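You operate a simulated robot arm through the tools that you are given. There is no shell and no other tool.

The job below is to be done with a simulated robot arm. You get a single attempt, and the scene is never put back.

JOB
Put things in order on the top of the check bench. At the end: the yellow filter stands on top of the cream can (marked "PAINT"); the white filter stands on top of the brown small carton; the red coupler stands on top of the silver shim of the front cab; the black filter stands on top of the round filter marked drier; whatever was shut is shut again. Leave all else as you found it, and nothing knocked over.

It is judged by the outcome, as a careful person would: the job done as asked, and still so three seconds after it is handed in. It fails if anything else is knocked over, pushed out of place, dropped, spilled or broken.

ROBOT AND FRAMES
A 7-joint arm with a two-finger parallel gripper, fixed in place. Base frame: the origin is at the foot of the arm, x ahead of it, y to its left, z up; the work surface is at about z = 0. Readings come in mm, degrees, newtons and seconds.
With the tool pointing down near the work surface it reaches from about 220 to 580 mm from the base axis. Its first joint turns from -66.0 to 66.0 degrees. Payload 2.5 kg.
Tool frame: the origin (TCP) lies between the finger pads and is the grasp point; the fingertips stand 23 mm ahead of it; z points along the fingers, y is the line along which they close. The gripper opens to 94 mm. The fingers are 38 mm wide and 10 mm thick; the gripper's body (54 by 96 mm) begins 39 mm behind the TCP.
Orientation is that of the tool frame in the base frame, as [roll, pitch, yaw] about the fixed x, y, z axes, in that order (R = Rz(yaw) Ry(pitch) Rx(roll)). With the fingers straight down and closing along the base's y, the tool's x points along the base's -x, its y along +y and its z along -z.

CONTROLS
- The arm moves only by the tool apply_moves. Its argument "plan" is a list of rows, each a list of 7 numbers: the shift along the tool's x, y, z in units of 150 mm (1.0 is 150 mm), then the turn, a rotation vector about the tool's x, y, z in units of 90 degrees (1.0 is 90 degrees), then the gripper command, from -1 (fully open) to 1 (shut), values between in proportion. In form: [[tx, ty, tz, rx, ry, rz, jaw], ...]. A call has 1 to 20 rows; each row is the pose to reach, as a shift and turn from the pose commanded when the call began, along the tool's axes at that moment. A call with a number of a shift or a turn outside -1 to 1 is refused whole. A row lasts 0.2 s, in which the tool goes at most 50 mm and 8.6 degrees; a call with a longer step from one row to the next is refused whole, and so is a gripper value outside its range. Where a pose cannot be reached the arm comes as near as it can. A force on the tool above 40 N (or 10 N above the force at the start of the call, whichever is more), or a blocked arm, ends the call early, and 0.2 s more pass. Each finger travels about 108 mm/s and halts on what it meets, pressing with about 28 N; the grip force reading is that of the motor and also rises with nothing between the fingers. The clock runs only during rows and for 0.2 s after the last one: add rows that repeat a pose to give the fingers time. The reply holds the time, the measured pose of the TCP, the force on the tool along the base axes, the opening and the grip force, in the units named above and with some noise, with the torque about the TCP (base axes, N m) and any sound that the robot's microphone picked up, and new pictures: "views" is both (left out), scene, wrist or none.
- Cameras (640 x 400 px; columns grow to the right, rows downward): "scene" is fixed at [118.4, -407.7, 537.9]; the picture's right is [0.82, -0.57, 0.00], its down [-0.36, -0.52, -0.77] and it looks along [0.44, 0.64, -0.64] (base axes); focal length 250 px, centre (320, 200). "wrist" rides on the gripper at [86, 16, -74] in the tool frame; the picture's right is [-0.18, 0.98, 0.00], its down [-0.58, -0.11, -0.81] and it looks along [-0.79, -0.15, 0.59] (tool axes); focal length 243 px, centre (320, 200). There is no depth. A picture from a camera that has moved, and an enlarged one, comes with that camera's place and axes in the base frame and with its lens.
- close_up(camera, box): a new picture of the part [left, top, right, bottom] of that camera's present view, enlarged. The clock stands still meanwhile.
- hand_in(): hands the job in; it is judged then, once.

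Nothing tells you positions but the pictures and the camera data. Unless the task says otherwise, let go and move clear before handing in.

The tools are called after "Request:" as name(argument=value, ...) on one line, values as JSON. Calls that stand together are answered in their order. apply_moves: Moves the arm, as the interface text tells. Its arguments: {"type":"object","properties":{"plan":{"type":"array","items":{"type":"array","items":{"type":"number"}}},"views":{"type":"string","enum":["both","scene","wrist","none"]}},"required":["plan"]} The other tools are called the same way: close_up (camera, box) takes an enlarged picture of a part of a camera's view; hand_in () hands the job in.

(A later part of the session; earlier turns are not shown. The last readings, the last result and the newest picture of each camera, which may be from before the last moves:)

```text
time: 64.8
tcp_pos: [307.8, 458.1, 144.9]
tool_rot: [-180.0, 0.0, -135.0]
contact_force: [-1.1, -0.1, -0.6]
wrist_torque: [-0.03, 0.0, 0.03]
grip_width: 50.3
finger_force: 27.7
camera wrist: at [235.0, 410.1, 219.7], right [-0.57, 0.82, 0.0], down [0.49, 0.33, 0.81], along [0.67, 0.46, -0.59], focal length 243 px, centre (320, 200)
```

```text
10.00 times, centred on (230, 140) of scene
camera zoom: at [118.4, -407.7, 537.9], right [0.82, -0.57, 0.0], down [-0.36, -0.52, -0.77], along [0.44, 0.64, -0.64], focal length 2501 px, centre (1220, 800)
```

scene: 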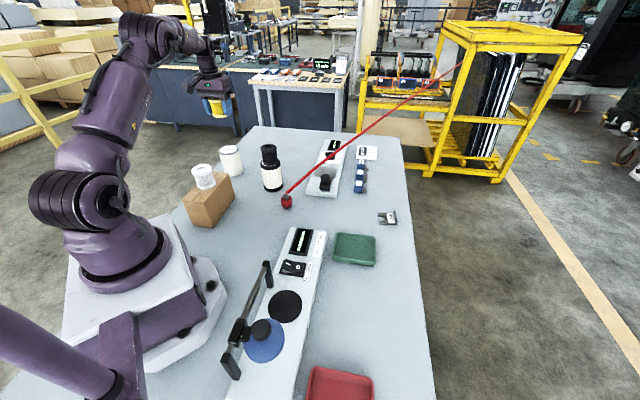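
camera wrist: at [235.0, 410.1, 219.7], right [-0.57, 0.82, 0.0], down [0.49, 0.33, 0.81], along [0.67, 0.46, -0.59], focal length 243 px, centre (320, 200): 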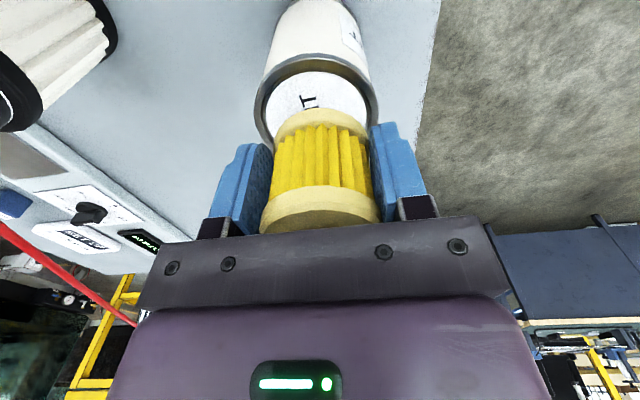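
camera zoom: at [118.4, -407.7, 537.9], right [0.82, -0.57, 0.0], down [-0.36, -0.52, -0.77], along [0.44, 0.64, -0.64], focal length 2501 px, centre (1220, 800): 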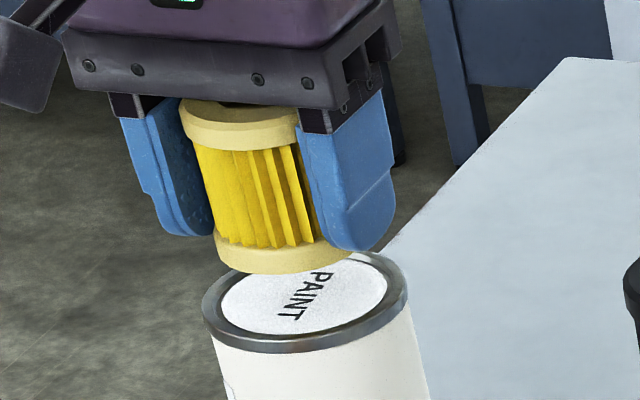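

By both cameras the can centre is about 4 mm nearer the robot and 2 mm sideways. I'll correct that, lower until only a few mm remain, and re-check.

Request:
apply_moves(plan=[[0.014, -0.007, 0.02, 0, 0, 0, 0.3], [0.027, -0.013, 0.04, 0, 0, 0, 0.3], [0.027, -0.013, 0.06, 0, 0, 0, 0.3], [0.027, -0.013, 0.06, 0, 0, 0, 0.3]], views="none")

Request:
close_up(camera="wrist", box=[220, 20, 420, 145])

Request:
close_up(camera="scene", box=[198, 120, 262, 160])

```text
time: 65.8
tcp_pos: [305.2, 453.6, 135.8]
tool_rot: [-180.0, 0.0, -135.0]
contact_force: [-0.6, -0.2, -1.1]
wrist_torque: [0.03, 0.04, -0.02]
grip_width: 50.1
finger_force: 28.1
```

```text
3.20 times, centred on (320, 82) of wrist
camera zoom: at [233.3, 405.2, 210.4], right [-0.57, 0.82, 0.0], down [0.49, 0.33, 0.81], along [0.67, 0.46, -0.59], focal length 776 px, centre (320, 576)
```

zoom: 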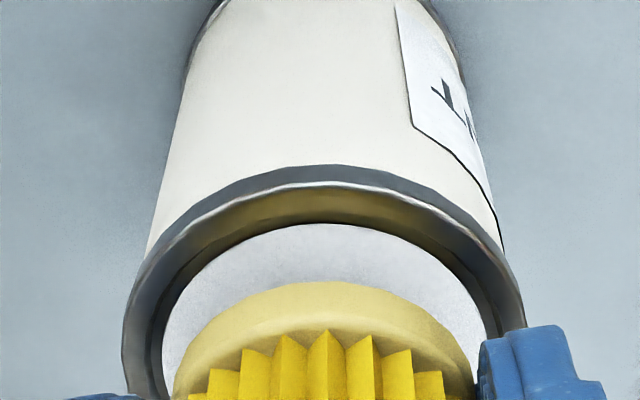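

```text
10.00 times, centred on (230, 140) of scene
camera zoom: at [118.4, -407.7, 537.9], right [0.82, -0.57, 0.0], down [-0.36, -0.52, -0.77], along [0.44, 0.64, -0.64], focal length 2501 px, centre (1220, 800)
```

zoom: 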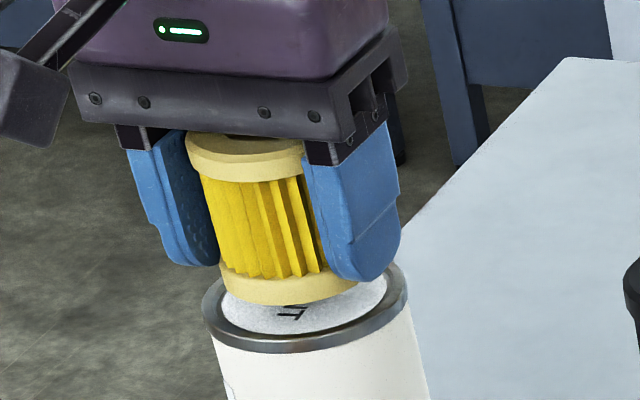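

Request:
close_up(camera="scene", box=[214, 138, 246, 158])

Request:
close_up(camera="wrist", box=[240, 70, 400, 170])

```text
16.00 times, centred on (230, 148) of scene
camera zoom: at [118.4, -407.7, 537.9], right [0.82, -0.57, 0.0], down [-0.36, -0.52, -0.77], along [0.44, 0.64, -0.64], focal length 4002 px, centre (1760, 1032)
```

zoom: 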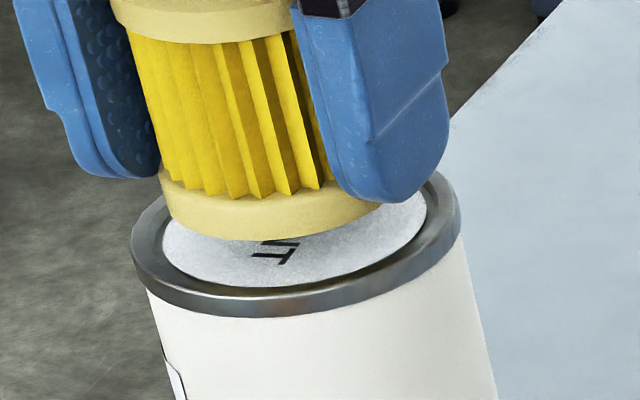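

```text
4.00 times, centred on (320, 120) of wrist
camera zoom: at [233.3, 405.2, 210.4], right [-0.57, 0.82, 0.0], down [0.49, 0.33, 0.81], along [0.67, 0.46, -0.59], focal length 970 px, centre (320, 520)
```

zoom: 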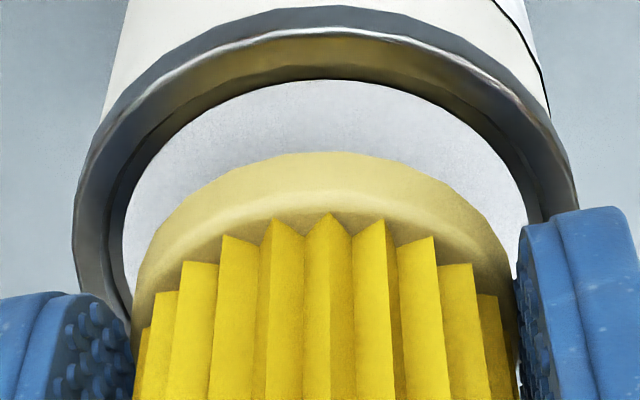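

Careful measurement shows the filter is within about 2 mm of the can's centre. I'll make a small final correction and step down with the force check.

Request:
apply_moves(plan=[[-0.01, -0.006, 0.01, 0, 0, 0, 0.3], [-0.01, -0.006, 0.02, 0, 0, 0, 0.3], [-0.01, -0.006, 0.03, 0, 0, 0, 0.3], [-0.01, -0.006, 0.03, 0, 0, 0, 0.3]], views="none")

Request:
close_up(camera="scene", box=[214, 138, 246, 158])

Request:
close_up(camera="wrist", box=[240, 70, 400, 170])

```text
time: 66.8
tcp_pos: [306.8, 453.4, 131.3]
tool_rot: [-179.9, 0.0, -135.0]
contact_force: [0.4, -0.1, -1.1]
wrist_torque: [-0.01, -0.02, 0.01]
grip_width: 50.2
finger_force: 28.1
```

```text
16.00 times, centred on (230, 148) of scene
camera zoom: at [118.4, -407.7, 537.9], right [0.82, -0.57, 0.0], down [-0.36, -0.52, -0.77], along [0.44, 0.64, -0.64], focal length 4002 px, centre (1760, 1032)
```

zoom: 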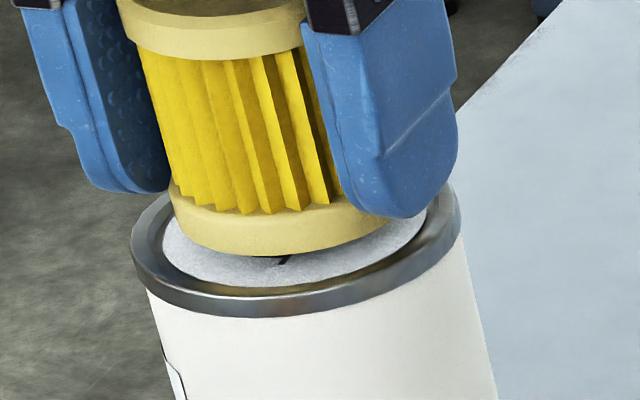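

```text
4.00 times, centred on (320, 120) of wrist
camera zoom: at [234.5, 404.9, 206.4], right [-0.57, 0.82, 0.0], down [0.49, 0.33, 0.81], along [0.67, 0.46, -0.59], focal length 970 px, centre (320, 520)
```

zoom: 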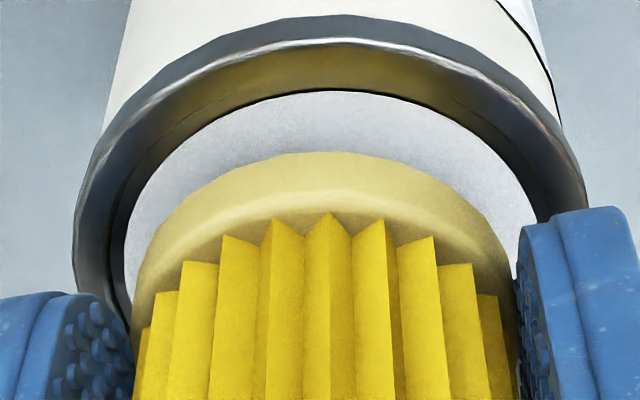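

Request:
apply_moves(plan=[[0, 0, 0.0067, 0, 0, 0, 0.3], [0, 0, 0.0133, 0, 0, 0, 0.3], [0, 0, 0.0133, 0, 0, 0, 0.3]], views="none")

Request:
apply_moves(plan=[[0, 0, 0.0067, 0, 0, 0, 0.3], [0, 0, 0.0067, 0, 0, 0, 0.3]], views="none")

Request:
apply_moves(plan=[[0, 0, 0.0067, 0, 0, 0, 0.3], [0, 0, 0.0067, 0, 0, 0, 0.3]], views="none")

Request:
close_up(camera="scene", box=[214, 138, 246, 158])

```text
time: 67.6
tcp_pos: [306.9, 453.4, 130.2]
tool_rot: [180.0, 0.0, -135.0]
contact_force: [-0.6, -0.3, -0.6]
wrist_torque: [0.01, 0.0, 0.01]
grip_width: 50.3
finger_force: 28.7
```

```text
time: 68.2
tcp_pos: [306.7, 452.8, 130.0]
tool_rot: [180.0, 0.1, -135.0]
contact_force: [0.7, 0.7, -0.2]
wrist_torque: [0.04, 0.0, 0.03]
grip_width: 50.3
finger_force: 28.0
```

```text
time: 68.8
tcp_pos: [306.2, 452.5, 126.6]
tool_rot: [-180.0, 0.1, -135.0]
contact_force: [0.0, 0.4, -0.3]
wrist_torque: [-0.02, -0.02, -0.02]
grip_width: 50.6
finger_force: 27.4
```

```text
16.00 times, centred on (230, 148) of scene
camera zoom: at [118.4, -407.7, 537.9], right [0.82, -0.57, 0.0], down [-0.36, -0.52, -0.77], along [0.44, 0.64, -0.64], focal length 4002 px, centre (1760, 1032)
```

zoom: 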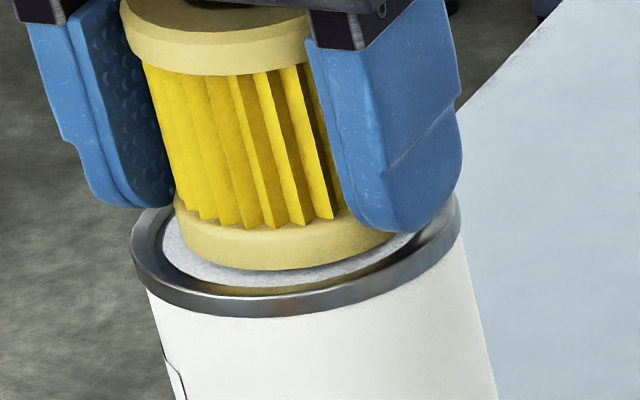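

Request:
apply_moves(plan=[[0, -0.004, 0.0067, 0, 0, 0, 0.3], [0, -0.004, 0.0067, 0, 0, 0, 0.3]], views="none")

Request:
apply_moves(plan=[[0, 0, 0.005, 0, 0, 0, 0.3], [0, 0, 0.005, 0, 0, 0, 0.3]], views="none")

```text
time: 69.4
tcp_pos: [306.9, 453.3, 128.0]
tool_rot: [-179.9, 0.0, -134.9]
contact_force: [-0.3, 0.0, 2.3]
wrist_torque: [0.03, 0.0, 0.0]
grip_width: 49.9
finger_force: 28.0
```

```text
time: 70.0
tcp_pos: [306.5, 453.4, 126.6]
tool_rot: [180.0, 0.0, -135.0]
contact_force: [-1.0, -2.5, 13.0]
wrist_torque: [-0.04, 0.05, 0.01]
grip_width: 50.2
finger_force: 27.9
```

Contact at 13 N, with the filter seated inside the can's rim. I'll check the picture, then ease off and release.

Request:
close_up(camera="scene", box=[214, 138, 246, 158])

Request:
close_up(camera="wrist", box=[240, 70, 400, 170])

```text
16.00 times, centred on (230, 148) of scene
camera zoom: at [118.4, -407.8, 537.9], right [0.82, -0.57, 0.0], down [-0.36, -0.52, -0.77], along [0.44, 0.64, -0.64], focal length 4002 px, centre (1760, 1032)
```

zoom: 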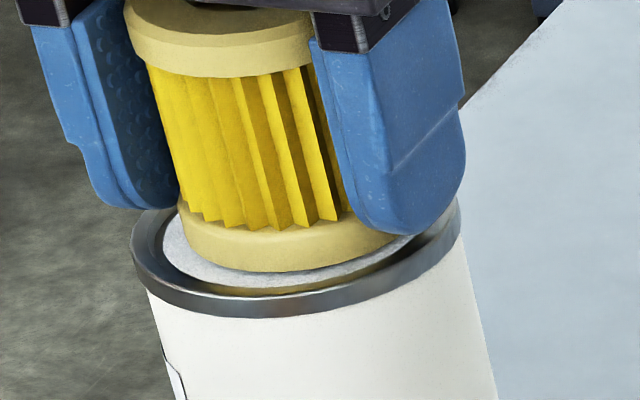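

```text
4.00 times, centred on (320, 120) of wrist
camera zoom: at [235.2, 405.2, 201.8], right [-0.56, 0.83, 0.0], down [0.49, 0.33, 0.81], along [0.67, 0.46, -0.59], focal length 970 px, centre (320, 520)
```

zoom: 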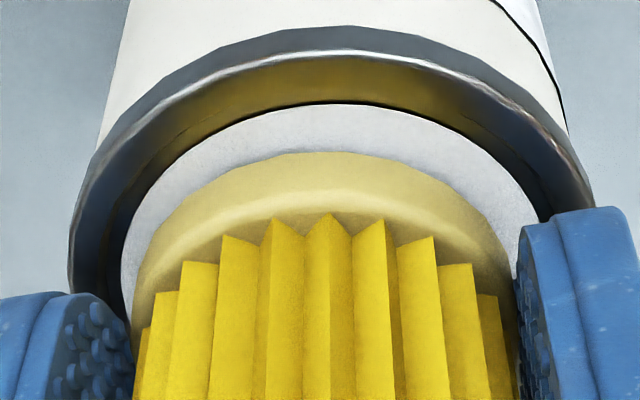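

Request:
apply_moves(plan=[[0, 0, -0.003, 0, 0, 0, 0.3], [0, 0, -0.003, 0, 0, 0, -0.1], [0, 0, -0.003, 0, 0, 0, -0.16], [0, 0, -0.003, 0, 0, 0, -0.3], [0, 0, -0.003, 0, 0, 0, -0.5], [0, 0, -0.003, 0, 0, 0, -0.5]], views="none")

Request:
close_up(camera="scene", box=[206, 120, 254, 150])

```text
time: 71.4
tcp_pos: [305.8, 453.0, 127.6]
tool_rot: [179.9, -0.1, -135.1]
contact_force: [-0.6, 0.0, -0.7]
wrist_torque: [0.02, 0.0, -0.01]
grip_width: 70.6
finger_force: 0.0
```

```text
13.33 times, centred on (230, 135) of scene
camera zoom: at [118.4, -407.7, 537.9], right [0.82, -0.57, 0.0], down [-0.36, -0.52, -0.77], along [0.44, 0.64, -0.64], focal length 3335 px, centre (1520, 1067)
```

zoom: 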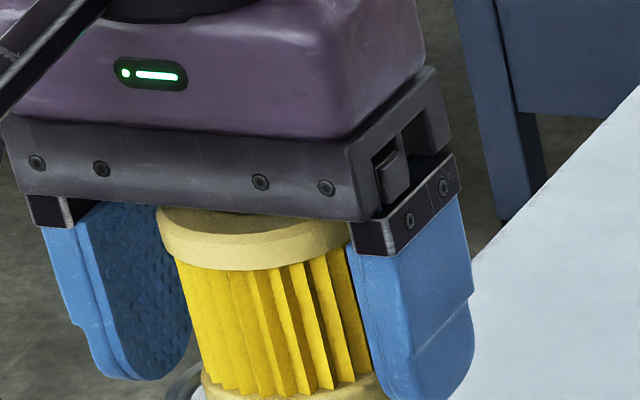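

Released cleanly. Lifting straight up.

Request:
apply_moves(plan=[[0, 0, -0.1, 0, 0, 0, -0.5], [0, 0, -0.3, 0, 0, 0, -0.5], [0, 0, -0.55, 0, 0, 0, -0.5], [0, 0, -0.85, 0, 0, 0, -0.5], [0, 0, -0.85, 0, 0, 0, -0.5]], views="both")

Request:
close_up(camera="scene", box=[170, 120, 330, 220])

```text
time: 72.6
tcp_pos: [308.0, 453.7, 254.8]
tool_rot: [-180.0, 0.1, -135.0]
contact_force: [0.3, 0.0, 0.2]
wrist_torque: [0.0, 0.0, -0.03]
grip_width: 70.6
finger_force: 0.1
camera wrist: at [235.4, 405.5, 330.2], right [-0.57, 0.82, 0.0], down [0.49, 0.33, 0.81], along [0.66, 0.46, -0.59], focal length 243 px, centre (320, 200)
```

scene: 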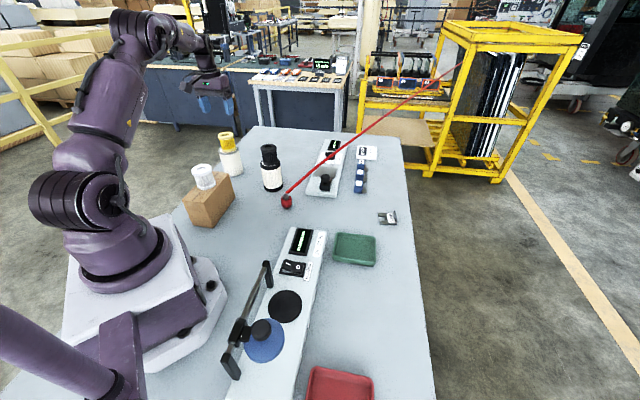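
wrist: 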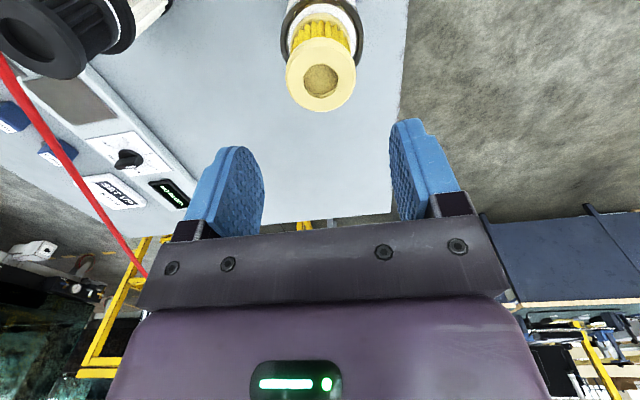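

```text
4.00 times, centred on (250, 170) of scene
camera zoom: at [118.4, -407.8, 537.9], right [0.82, -0.57, 0.0], down [-0.36, -0.52, -0.77], along [0.44, 0.64, -0.64], focal length 1000 px, centre (600, 320)
```

zoom: 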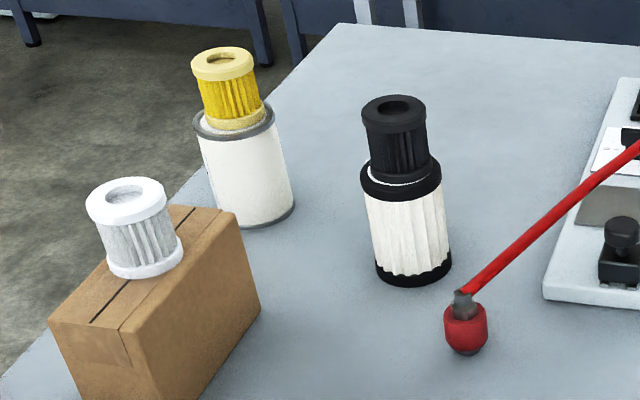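

All three filters are placed and upright. Next is the red coupler at about (382, 163). The shim is past the tool-down reach, so I'll hold the coupler with the tool tilted about 30° outward. First I move above it and turn the heading.

Request:
apply_moves(plan=[[0.1, -0.15, 0, 0, 0, 0, -0.5], [0.25, -0.36, 0, 0, 0, 0, -1], [0.4, -0.58, 0, 0, 0, 0, -1], [0.544, -0.813, 0, 0, 0, 0, -1]], views="none")

Request:
apply_moves(plan=[[0.068, -0.102, 0, 0, 0, 0.076, -1], [0.136, -0.203, 0, 0, 0, 0.153, -1], [0.204, -0.305, 0, 0, 0, 0.229, -1], [0.272, -0.407, 0, 0, 0, 0.306, -1], [0.34, -0.508, 0, 0, 0, 0.382, -1], [0.408, -0.61, 0, 0, 0, 0.458, -1], [0.476, -0.711, 0, 0, 0, 0.535, -1], [0.544, -0.813, 0, 0, 0, 0.611, -1], [0.544, -0.813, 0, 0, 0, 0.611, -1]], views="both")

```text
time: 73.6
tcp_pos: [335.6, 308.5, 255.1]
tool_rot: [-180.0, 0.0, -135.0]
contact_force: [-0.6, 0.6, 0.4]
wrist_torque: [0.01, -0.04, -0.01]
grip_width: 94.2
finger_force: 0.0
```

```text
time: 75.6
tcp_pos: [364.2, 165.8, 254.4]
tool_rot: [180.0, 0.0, 169.9]
contact_force: [-0.5, -0.9, 0.3]
wrist_torque: [0.02, -0.03, 0.02]
grip_width: 94.2
finger_force: 0.0
camera wrist: at [282.5, 199.0, 328.6], right [0.35, 0.94, 0.0], down [0.55, -0.21, 0.81], along [0.75, -0.28, -0.59], focal length 243 px, centre (320, 200)
```

scene: 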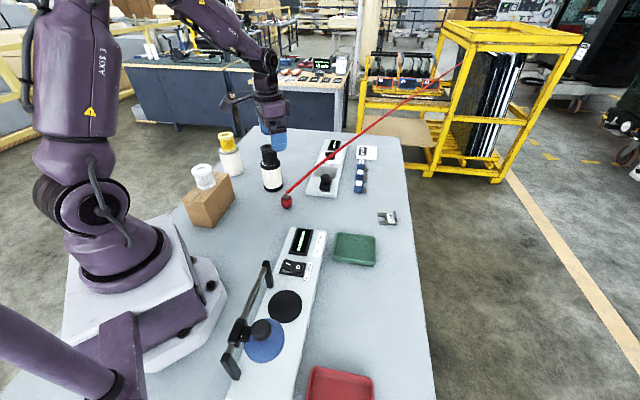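
wrist: 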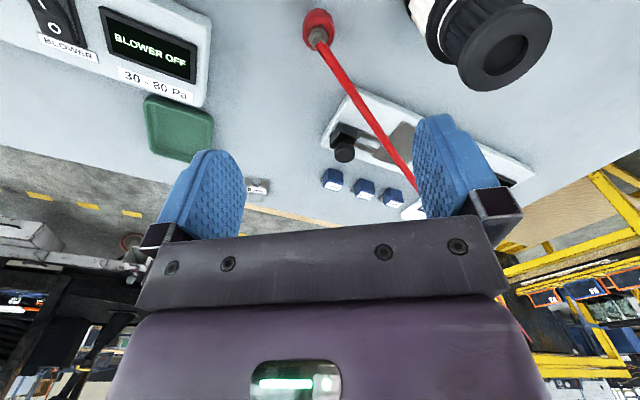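

Request:
close_up(camera="wrist", box=[270, 0, 366, 60])

Request:
close_up(camera="wrist", box=[300, 60, 460, 220])

Request:
close_up(camera="scene", box=[270, 185, 302, 205])

```text
6.67 times, centred on (318, 30) of wrist
camera zoom: at [282.5, 199.0, 328.6], right [0.35, 0.94, 0.0], down [0.55, -0.21, 0.81], along [0.75, -0.28, -0.59], focal length 1618 px, centre (333, 1333)
```

zoom: 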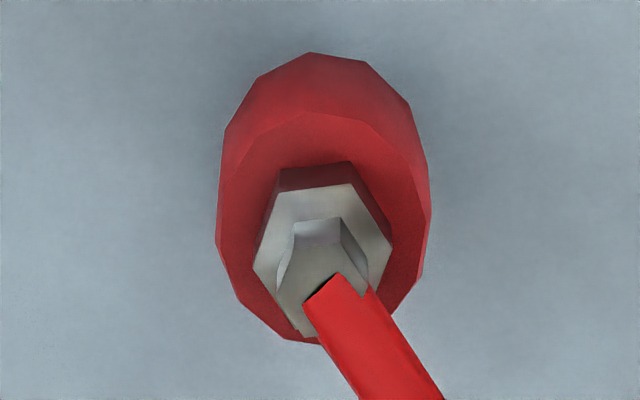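

```text
2.50 times, centred on (380, 140) of wrist
camera zoom: at [282.5, 199.0, 328.6], right [0.35, 0.94, 0.0], down [0.55, -0.21, 0.81], along [0.75, -0.28, -0.59], focal length 606 px, centre (170, 350)
```

zoom: 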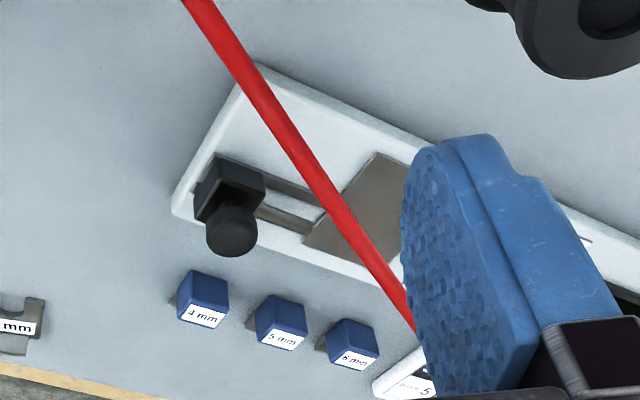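

```text
16.00 times, centred on (286, 195) of scene
camera zoom: at [118.4, -407.8, 537.9], right [0.82, -0.57, 0.0], down [-0.36, -0.52, -0.77], along [0.44, 0.64, -0.64], focal length 4002 px, centre (864, 280)
```

zoom: 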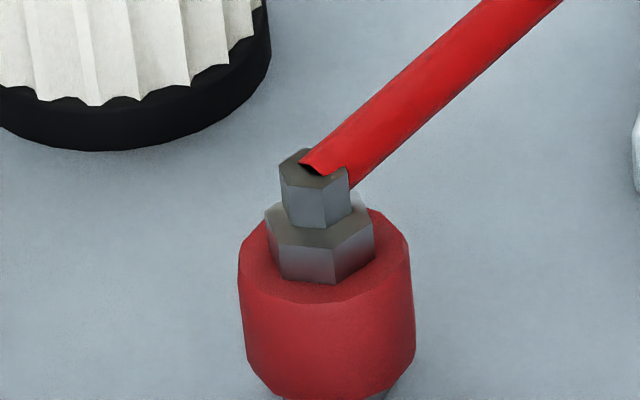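

The coupler refines to about (382, 158). I'll tilt the tool 30° outward here at height, then look at it side-on.

Request:
apply_moves(plan=[[0, 0, 0, 0, -0.0833, 0, -1], [0, 0, 0, 0, -0.1667, 0, -1], [0, 0, 0, 0, -0.25, 0, -1], [0, 0, 0, 0, -0.3333, 0, -1], [0, 0, 0, 0, -0.3333, 0, -1]], views="both")

```text
time: 76.8
tcp_pos: [364.6, 165.1, 255.1]
tool_rot: [179.9, 30.1, 170.0]
contact_force: [-0.4, 0.2, -0.1]
wrist_torque: [-0.01, 0.01, -0.02]
grip_width: 94.1
finger_force: 0.0
camera wrist: at [256.8, 203.0, 275.9], right [0.33, 0.94, 0.09], down [0.08, -0.13, 0.99], along [0.94, -0.32, -0.11], focal length 243 px, centre (320, 200)
```

scene: 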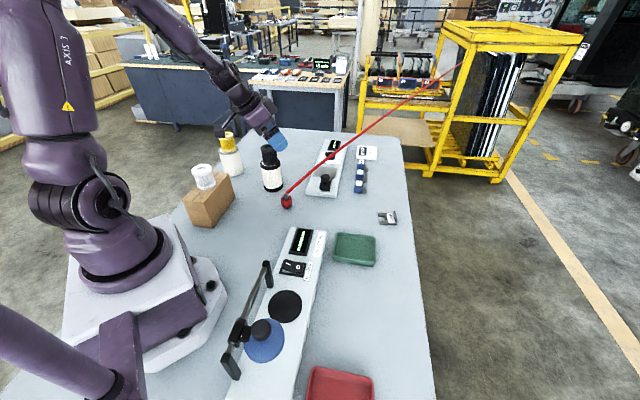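
wrist: 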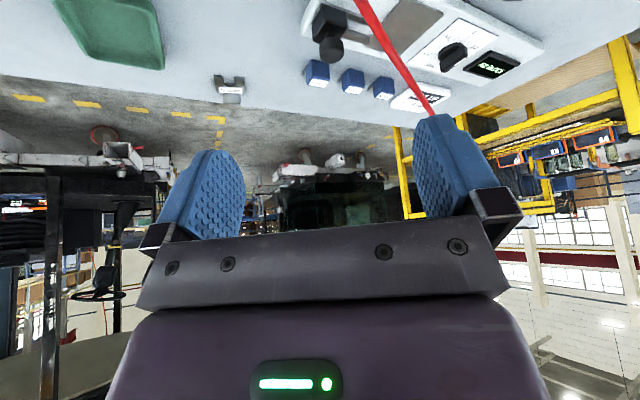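

Tilt achieved. Lowering vertically to z≈120 above the coupler, leaving it slightly outward of the TCP.

Request:
apply_moves(plan=[[0.084, -0.005, 0.16, 0, 0, 0, -1], [0.167, -0.009, 0.32, 0, 0, 0, -1], [0.251, -0.014, 0.479, 0, 0, 0, -1], [0.334, -0.018, 0.638, 0, 0, 0, -1], [0.418, -0.023, 0.798, 0, 0, 0, -1], [0.418, -0.023, 0.798, 0, 0, 0, -1]], views="both")

Request:
close_up(camera="wrist", box=[200, 0, 440, 150])

Request:
close_up(camera="scene", box=[240, 150, 336, 210])

```text
time: 78.2
tcp_pos: [370.5, 162.0, 119.1]
tool_rot: [-180.0, 30.1, 170.2]
contact_force: [-0.7, 0.5, -1.0]
wrist_torque: [-0.02, -0.02, 0.0]
grip_width: 94.2
finger_force: 0.1
camera wrist: at [263.5, 197.5, 139.9], right [0.33, 0.94, 0.09], down [0.08, -0.12, 0.99], along [0.94, -0.32, -0.12], focal length 243 px, centre (320, 200)
```

scene: 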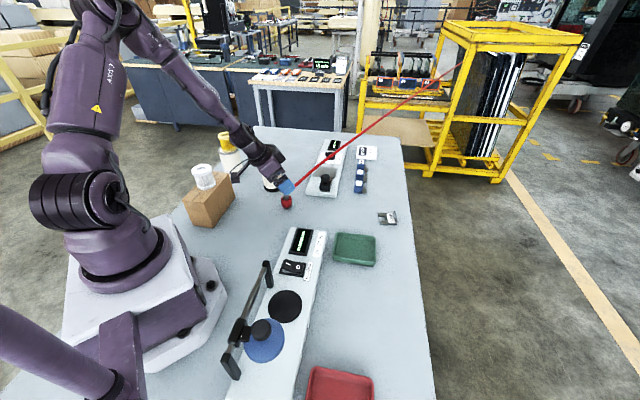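
wrist: 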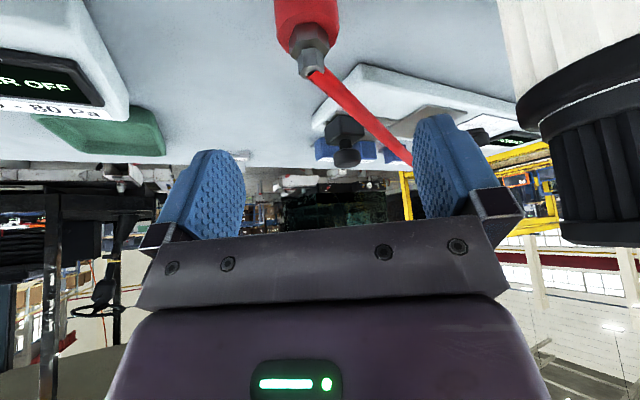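

```text
2.67 times, centred on (320, 75) of wrist
camera zoom: at [263.5, 197.5, 139.9], right [0.33, 0.94, 0.09], down [0.08, -0.12, 0.99], along [0.94, -0.32, -0.12], focal length 647 px, centre (320, 533)
```

zoom: 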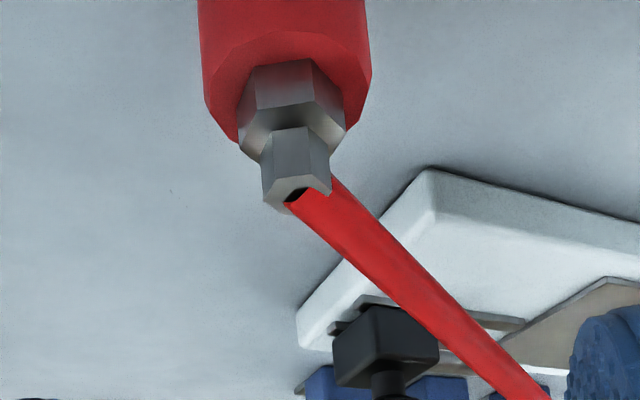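

```text
6.67 times, centred on (288, 180) of scene
camera zoom: at [118.4, -407.7, 537.9], right [0.82, -0.57, 0.0], down [-0.36, -0.52, -0.77], along [0.44, 0.64, -0.64], focal length 1667 px, centre (533, 333)
```

zoom: 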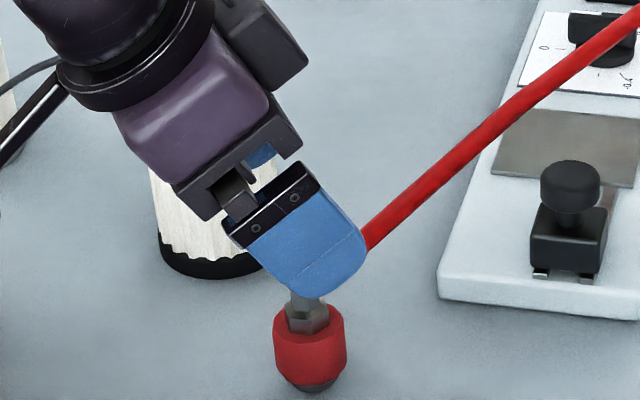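

The coupler is laterally centred and about 11 mm outward of the TCP, as planned. Descending to z≈50 first.

Request:
apply_moves(plan=[[0.06, 0, 0.104, 0, 0, 0, -1], [0.12, 0, 0.208, 0, 0, 0, -1], [0.18, 0, 0.311, 0, 0, 0, -1], [0.231, 0, 0.398, 0, 0, 0, -1], [0.231, 0, 0.398, 0, 0, 0, -1]], views="both")

Request:
close_up(camera="scene", box=[256, 165, 320, 205])

Request:
close_up(camera="wrist", box=[190, 60, 446, 220])

```text
time: 79.4
tcp_pos: [369.4, 160.2, 50.5]
tool_rot: [179.9, 29.9, 170.2]
contact_force: [0.1, -0.2, -0.3]
wrist_torque: [-0.01, 0.04, 0.02]
grip_width: 93.7
finger_force: 0.0
camera wrist: at [261.7, 197.3, 71.6], right [0.33, 0.94, 0.09], down [0.08, -0.12, 0.99], along [0.94, -0.32, -0.12], focal length 243 px, centre (320, 200)
```

scene: 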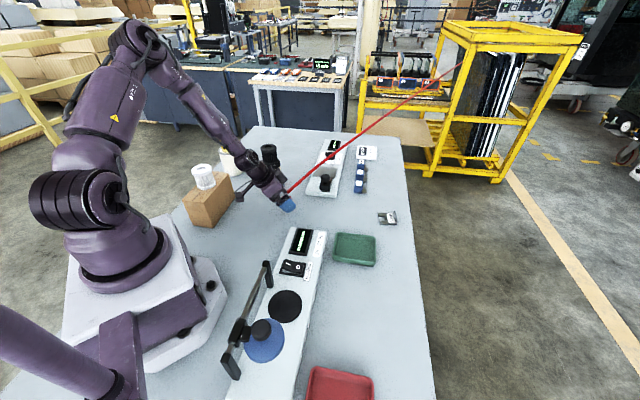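
wrist: 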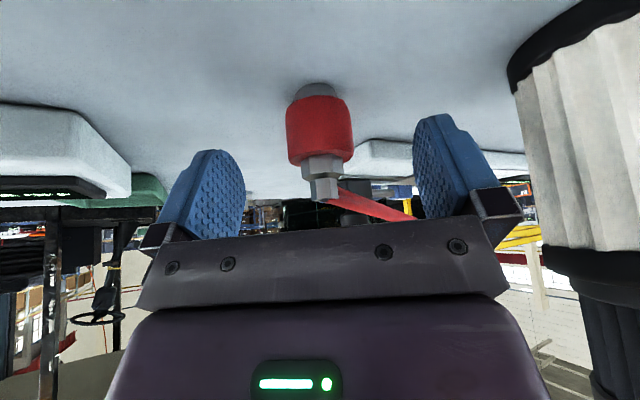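

```text
10.00 times, centred on (288, 185) of scene
camera zoom: at [118.4, -407.7, 537.9], right [0.82, -0.57, 0.0], down [-0.36, -0.52, -0.77], along [0.44, 0.64, -0.64], focal length 2501 px, centre (640, 350)
```

zoom: 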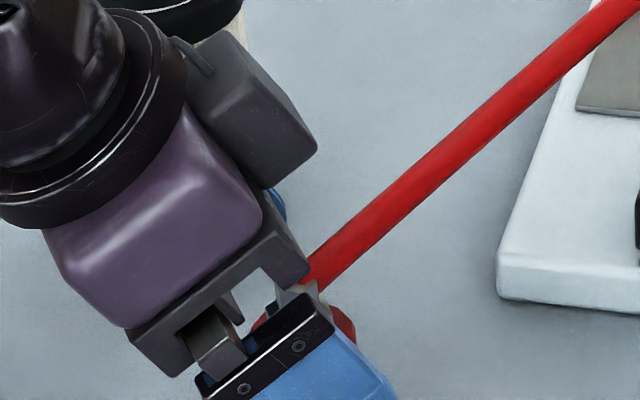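

```text
2.50 times, centred on (318, 140) of wrist
camera zoom: at [261.7, 197.3, 71.6], right [0.33, 0.94, 0.09], down [0.08, -0.12, 0.99], along [0.94, -0.32, -0.12], focal length 606 px, centre (325, 350)
```

zoom: 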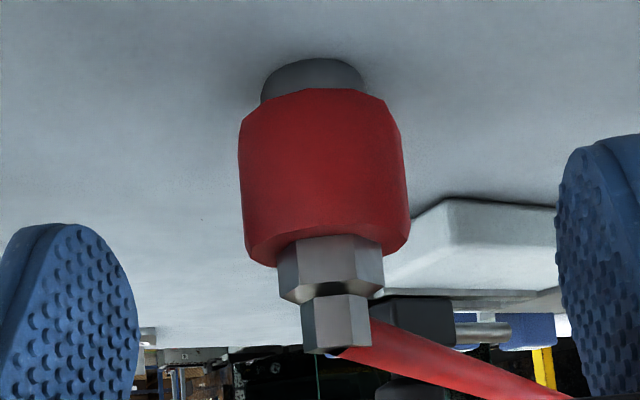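

The side view shows the coupler clearly: grey foot about 22 mm across, red body about 35 mm across from z≈10 to 35, and the hose leaving at the top. I'll lower to z≈33 and close gently on the red body.

Request:
apply_moves(plan=[[0.02, 0, 0.035, 0, 0, 0, -1], [0.04, 0, 0.07, 0, 0, 0, -1], [0.058, 0, 0.101, 0, 0, 0, -1], [0.058, 0, 0.101, 0, 0, 0, -1]], views="none")

Request:
apply_moves(plan=[[0, 0, 0, 0, 0, 0, -0.6], [0, 0, 0, 0, 0, 0, -0.2], [0, 0, 0, 0, 0, 0, 0.1], [0, 0, 0, 0, 0, 0, 0.3], [0, 0, 0, 0, 0, 0, 0.5], [0, 0, 0, 0, 0, 0, 0.5]], views="both")

Request:
close_up(camera="wrist", box=[190, 60, 446, 220])

```text
time: 80.4
tcp_pos: [367.9, 160.0, 32.8]
tool_rot: [-180.0, 30.1, 170.0]
contact_force: [0.7, -0.1, -1.0]
wrist_torque: [0.01, -0.04, 0.01]
grip_width: 93.8
finger_force: 0.0
```

```text
time: 81.8
tcp_pos: [369.4, 160.4, 32.2]
tool_rot: [179.9, 30.0, 170.0]
contact_force: [-1.0, 0.3, 0.4]
wrist_torque: [0.0, 0.01, -0.02]
grip_width: 34.0
finger_force: 27.9
camera wrist: at [261.7, 197.5, 54.0], right [0.33, 0.94, 0.09], down [0.08, -0.12, 0.99], along [0.94, -0.32, -0.12], focal length 243 px, centre (320, 200)
```

scene: 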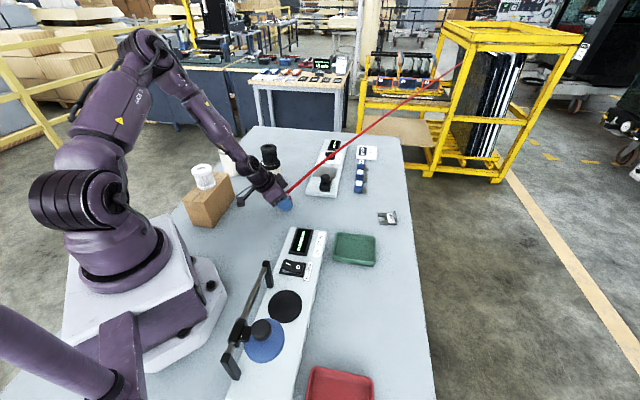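
wrist: 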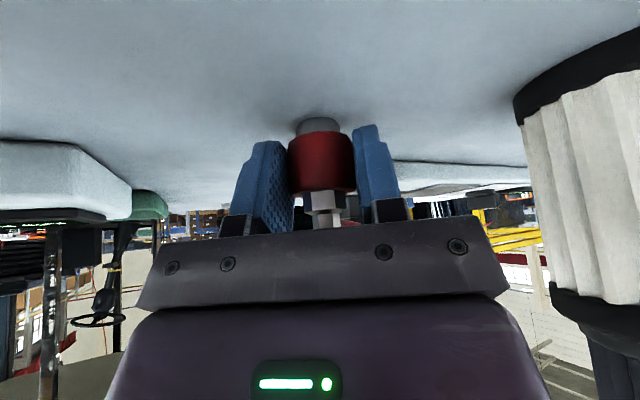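

```text
2.50 times, centred on (318, 140) of wrist
camera zoom: at [261.7, 197.5, 54.0], right [0.33, 0.94, 0.09], down [0.08, -0.12, 0.99], along [0.94, -0.32, -0.12], focal length 606 px, centre (325, 350)
```

zoom: 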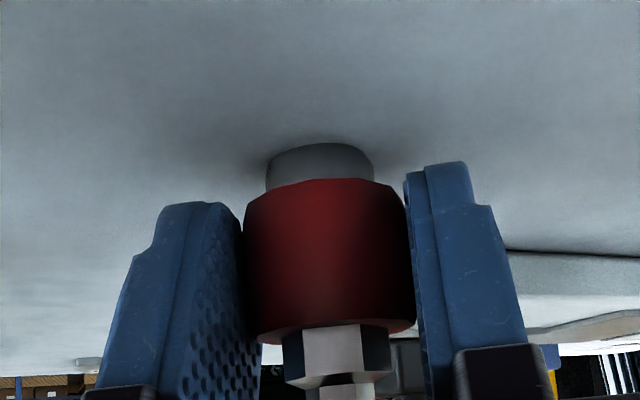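

Gripped at 34 mm. I'll lift 10 mm and check the force for hose tension and any slip.

Request:
apply_moves(plan=[[-0.0167, 0, -0.0289, 0, 0, 0, 0.5], [-0.0333, 0, -0.0577, 0, 0, 0, 0.5], [-0.0333, 0, -0.0577, 0, 0, 0, 0.5]], views="wrist")

Request:
close_up(camera="wrist", box=[190, 60, 446, 220])

```text
time: 82.6
tcp_pos: [368.6, 161.2, 41.2]
tool_rot: [180.0, 30.0, 170.0]
contact_force: [1.3, -0.7, -1.4]
wrist_torque: [0.02, 0.06, -0.02]
grip_width: 34.0
finger_force: 27.8
camera wrist: at [261.8, 197.7, 63.9], right [0.33, 0.94, 0.09], down [0.08, -0.12, 0.99], along [0.94, -0.32, -0.12], focal length 243 px, centre (320, 200)
```

wrist: 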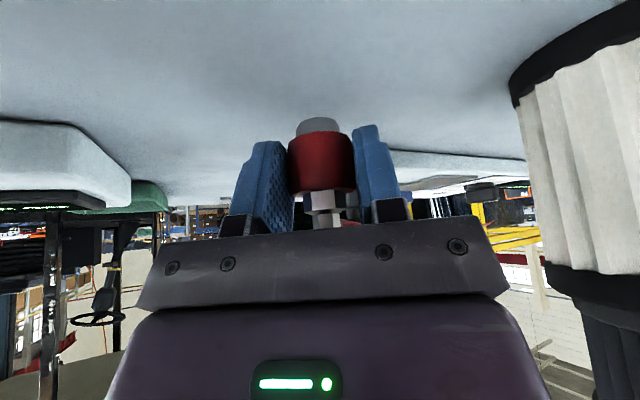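

```text
2.50 times, centred on (318, 140) of wrist
camera zoom: at [261.8, 197.7, 63.9], right [0.33, 0.94, 0.09], down [0.08, -0.12, 0.99], along [0.94, -0.32, -0.12], focal length 606 px, centre (325, 350)
```

zoom: 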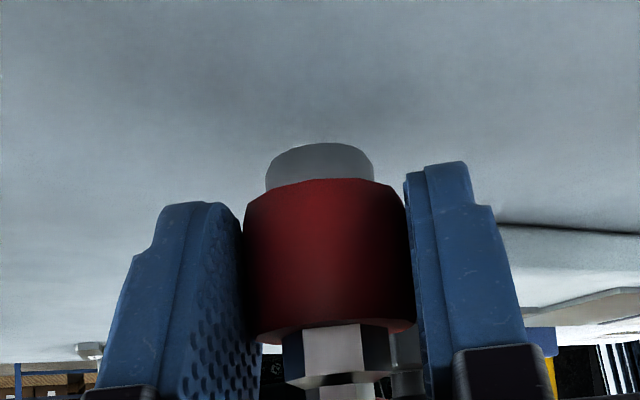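

No slip and almost no hose pull. Lifting to z≈200.

Request:
apply_moves(plan=[[-0.08, 0, -0.14, 0, 0, 0, 0.5], [-0.18, 0, -0.31, 0, 0, 0, 0.5], [-0.29, 0, -0.5, 0, 0, 0, 0.5], [-0.41, 0, -0.71, 0, 0, 0, 0.5], [-0.53, 0, -0.918, 0, 0, 0, 0.5], [-0.53, 0, -0.918, 0, 0, 0, 0.5]], views="both")

```text
time: 84.0
tcp_pos: [368.1, 160.3, 202.0]
tool_rot: [180.0, 30.0, 170.0]
contact_force: [-0.1, 0.1, -1.1]
wrist_torque: [0.0, 0.02, -0.01]
grip_width: 34.4
finger_force: 28.5
camera wrist: at [261.2, 198.3, 224.4], right [0.33, 0.94, 0.09], down [0.08, -0.12, 0.99], along [0.94, -0.32, -0.12], focal length 243 px, centre (320, 200)
```

scene: 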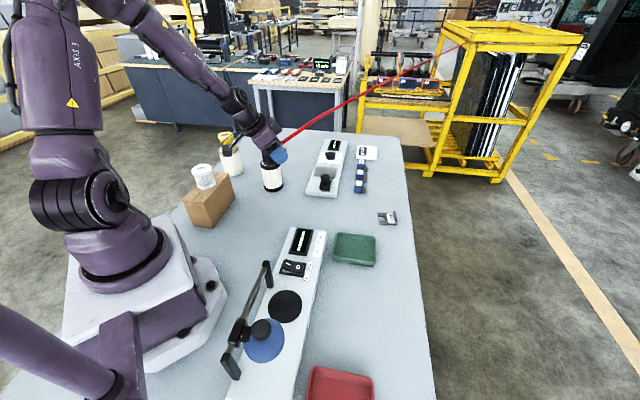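
wrist: 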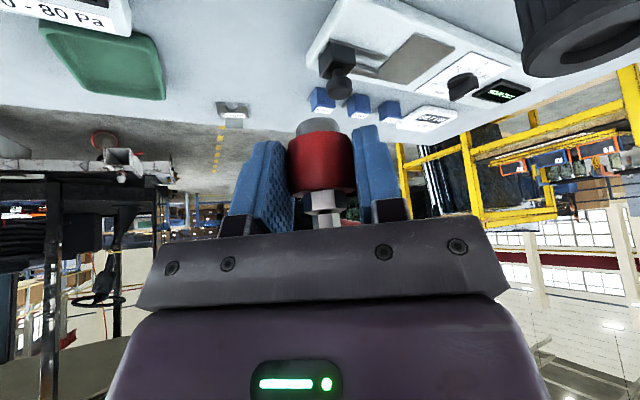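

The hose is slack and flexible and exerts no noticeable pull. I'm now carrying the coupler across at z≈200 to above the shim.

Request:
apply_moves(plan=[[-0.1, -0.08, 0.06, 0, 0, 0, 0.5], [-0.25, -0.2, 0.145, 0, 0, 0, 0.5], [-0.42, -0.33, 0.24, 0, 0, 0, 0.5], [-0.59, -0.465, 0.34, 0, 0, 0, 0.5], [-0.757, -0.597, 0.437, 0, 0, 0, 0.5]], views="scene")

```text
time: 85.2
tcp_pos: [482.1, 50.9, 200.7]
tool_rot: [-179.9, 30.0, 170.0]
contact_force: [-0.2, 0.2, -2.4]
wrist_torque: [0.04, 0.01, 0.01]
grip_width: 34.1
finger_force: 28.3
```

scene: 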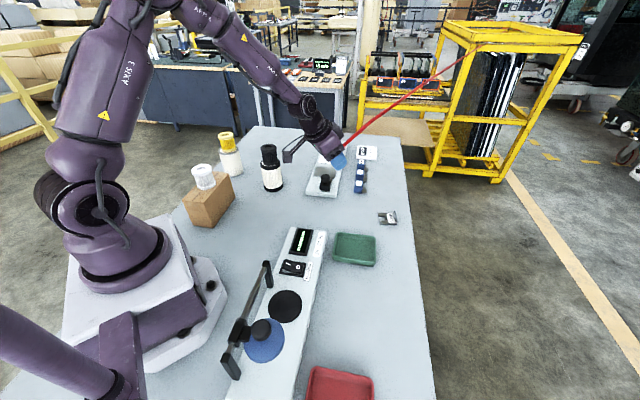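

Request:
apply_moves(plan=[[-0.151, -0.122, 0.088, 0.009, 0, 0.0154, 0.5], [-0.302, -0.244, 0.176, 0.018, 0, 0.0308, 0.5], [-0.453, -0.366, 0.265, 0.027, 0, 0.0462, 0.5], [-0.604, -0.488, 0.353, 0.036, 0, 0.0616, 0.5], [-0.755, -0.61, 0.441, 0.0444, 0, 0.077, 0.5], [-0.755, -0.61, 0.441, 0.0444, 0, 0.077, 0.5]], views="both")

Request:
close_up(camera="scene", box=[340, 170, 436, 230])

Request:
close_up(camera="wrist", box=[200, 0, 440, 150])

```text
time: 86.6
tcp_pos: [597.7, -61.1, 198.0]
tool_rot: [179.9, 30.0, 162.0]
contact_force: [-0.2, -0.9, -2.1]
wrist_torque: [-0.02, 0.06, 0.03]
grip_width: 34.0
finger_force: 28.3
camera wrist: at [496.3, -9.9, 220.2], right [0.46, 0.89, 0.09], down [0.06, -0.13, 0.99], along [0.89, -0.44, -0.12], focal length 243 px, centre (320, 200)
```

scene: 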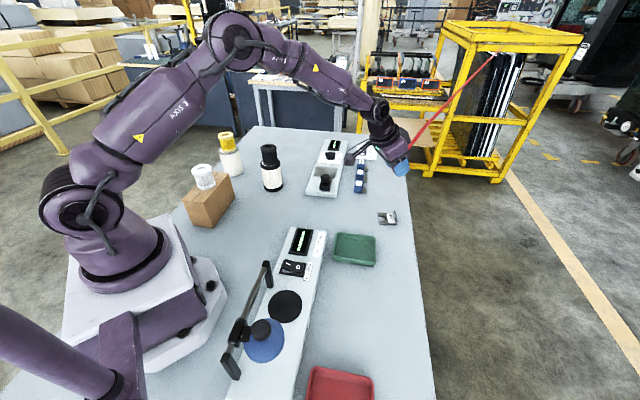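
wrist: 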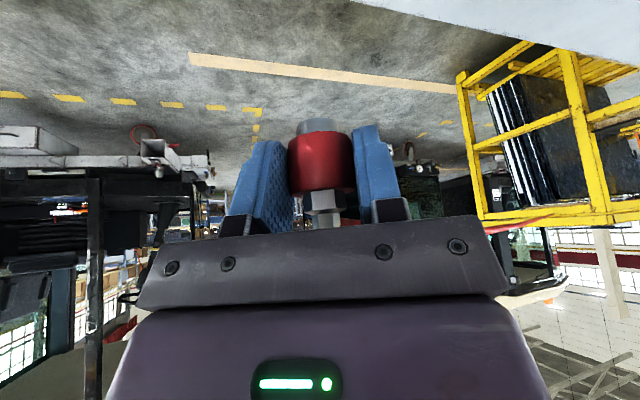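

```text
6.67 times, centred on (388, 200) of scene
camera zoom: at [118.4, -407.8, 537.9], right [0.82, -0.57, 0.0], down [-0.36, -0.52, -0.77], along [0.44, 0.64, -0.64], focal length 1667 px, centre (-133, 200)
```

zoom: 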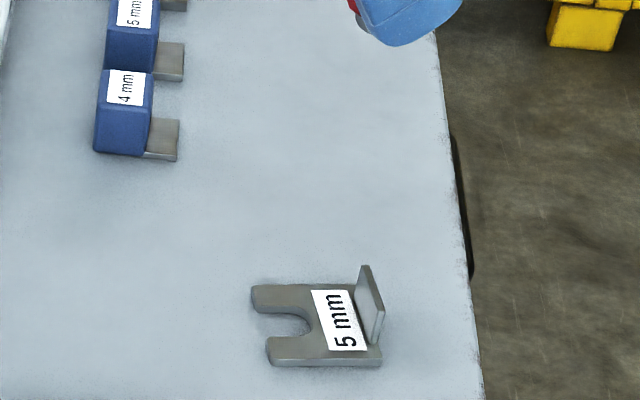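

```text
2.67 times, centred on (320, 75) of wrist
camera zoom: at [496.3, -9.9, 220.2], right [0.46, 0.89, 0.09], down [0.06, -0.13, 0.99], along [0.89, -0.44, -0.12], focal length 647 px, centre (320, 533)
```

zoom: 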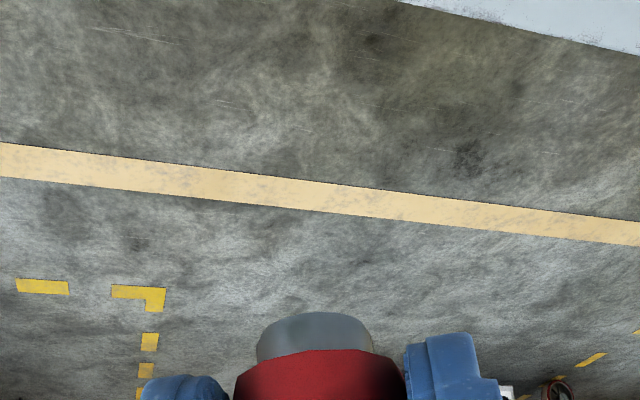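

The coupler is over the shim. I'll lower to z≈75, with its foot still well above the tab, and inspect the alignment.

Request:
apply_moves(plan=[[0.083, -0.003, 0.141, 0, 0, 0, 0.5], [0.167, -0.006, 0.282, 0, 0, 0, 0.5], [0.25, -0.009, 0.424, 0, 0, 0, 0.5], [0.334, -0.012, 0.565, 0, 0, 0, 0.5], [0.417, -0.0145, 0.706, 0, 0, 0, 0.5], [0.417, -0.0145, 0.706, 0, 0, 0, 0.5]], views="both")

Request:
close_up(camera="scene", box=[352, 190, 432, 240])

Request:
close_up(camera="wrist", box=[240, 60, 400, 160])

```text
time: 88.0
tcp_pos: [594.7, -63.8, 78.4]
tool_rot: [180.0, 30.1, 162.0]
contact_force: [-0.5, 0.2, -1.2]
wrist_torque: [0.02, 0.01, 0.03]
grip_width: 34.0
finger_force: 28.0
camera wrist: at [493.3, -12.1, 99.2], right [0.45, 0.89, 0.09], down [0.06, -0.13, 0.99], along [0.89, -0.44, -0.12], focal length 243 px, centre (320, 200)
```

scene: 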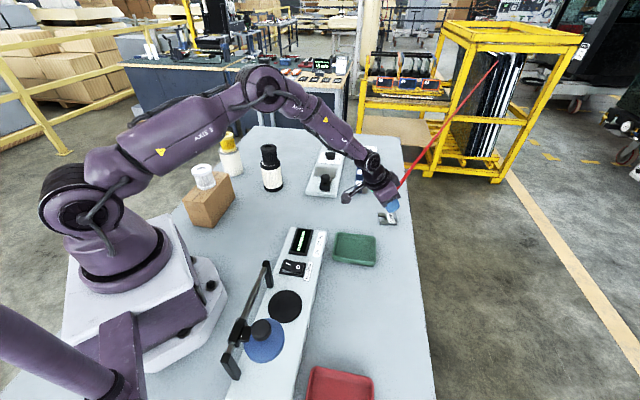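
wrist: 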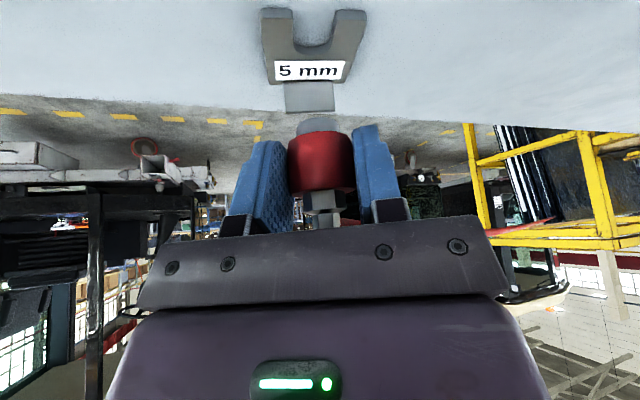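

```text
8.00 times, centred on (392, 215) of scene
camera zoom: at [118.4, -407.8, 537.9], right [0.82, -0.57, 0.0], down [-0.36, -0.52, -0.77], along [0.44, 0.64, -0.64], focal length 2001 px, centre (-256, 80)
```

zoom: 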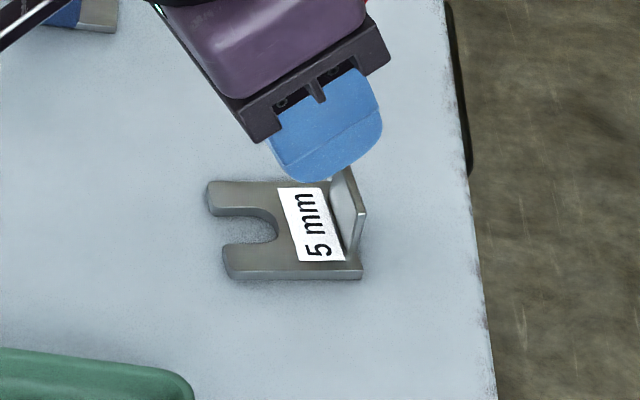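

```text
4.00 times, centred on (320, 110) of wrist
camera zoom: at [493.3, -12.1, 99.2], right [0.45, 0.89, 0.09], down [0.06, -0.13, 0.99], along [0.89, -0.44, -0.12], focal length 970 px, centre (320, 560)
```

zoom: 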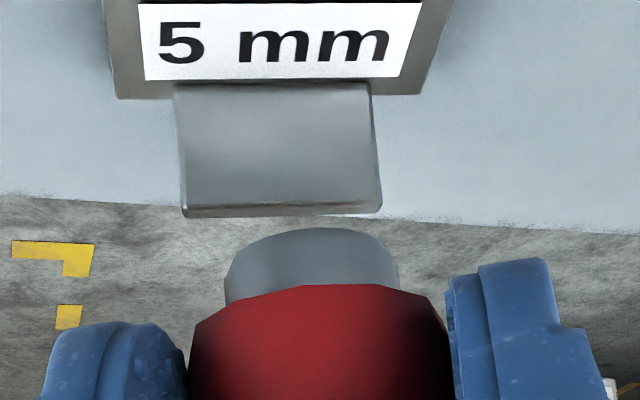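

The wrist camera looks nearly along the shim's axis, which helps. I'll zoom in on the shim to compute the exact target point.

Request:
close_up(camera="wrist", box=[240, 0, 400, 100])

Request:
close_up(camera="wrist", box=[240, 100, 400, 200])

```text
4.00 times, centred on (320, 50) of wrist
camera zoom: at [493.3, -12.1, 99.2], right [0.45, 0.89, 0.09], down [0.06, -0.13, 0.99], along [0.89, -0.44, -0.12], focal length 970 px, centre (320, 800)
```

zoom: 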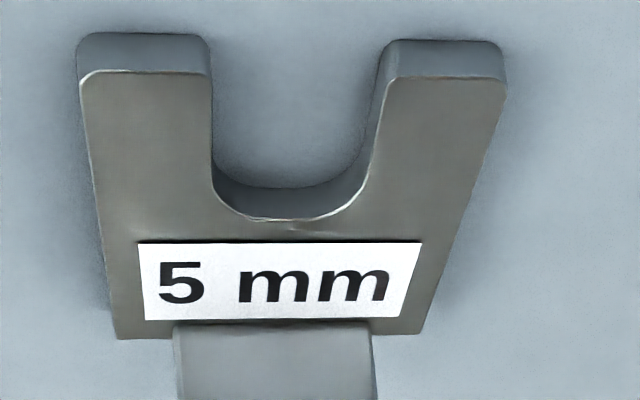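

```text
4.00 times, centred on (320, 150) of wrist
camera zoom: at [493.3, -12.1, 99.2], right [0.45, 0.89, 0.09], down [0.06, -0.13, 0.99], along [0.89, -0.44, -0.12], focal length 970 px, centre (320, 400)
```

zoom: 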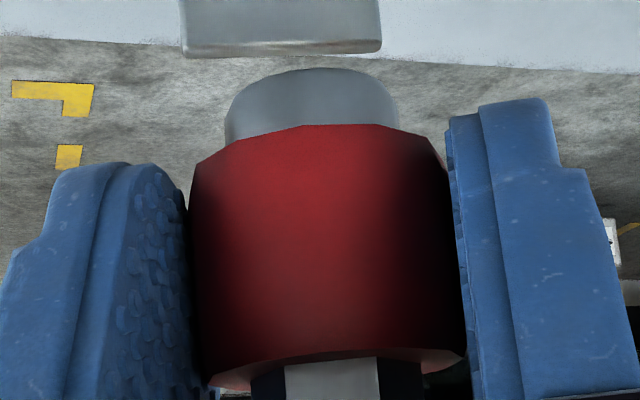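

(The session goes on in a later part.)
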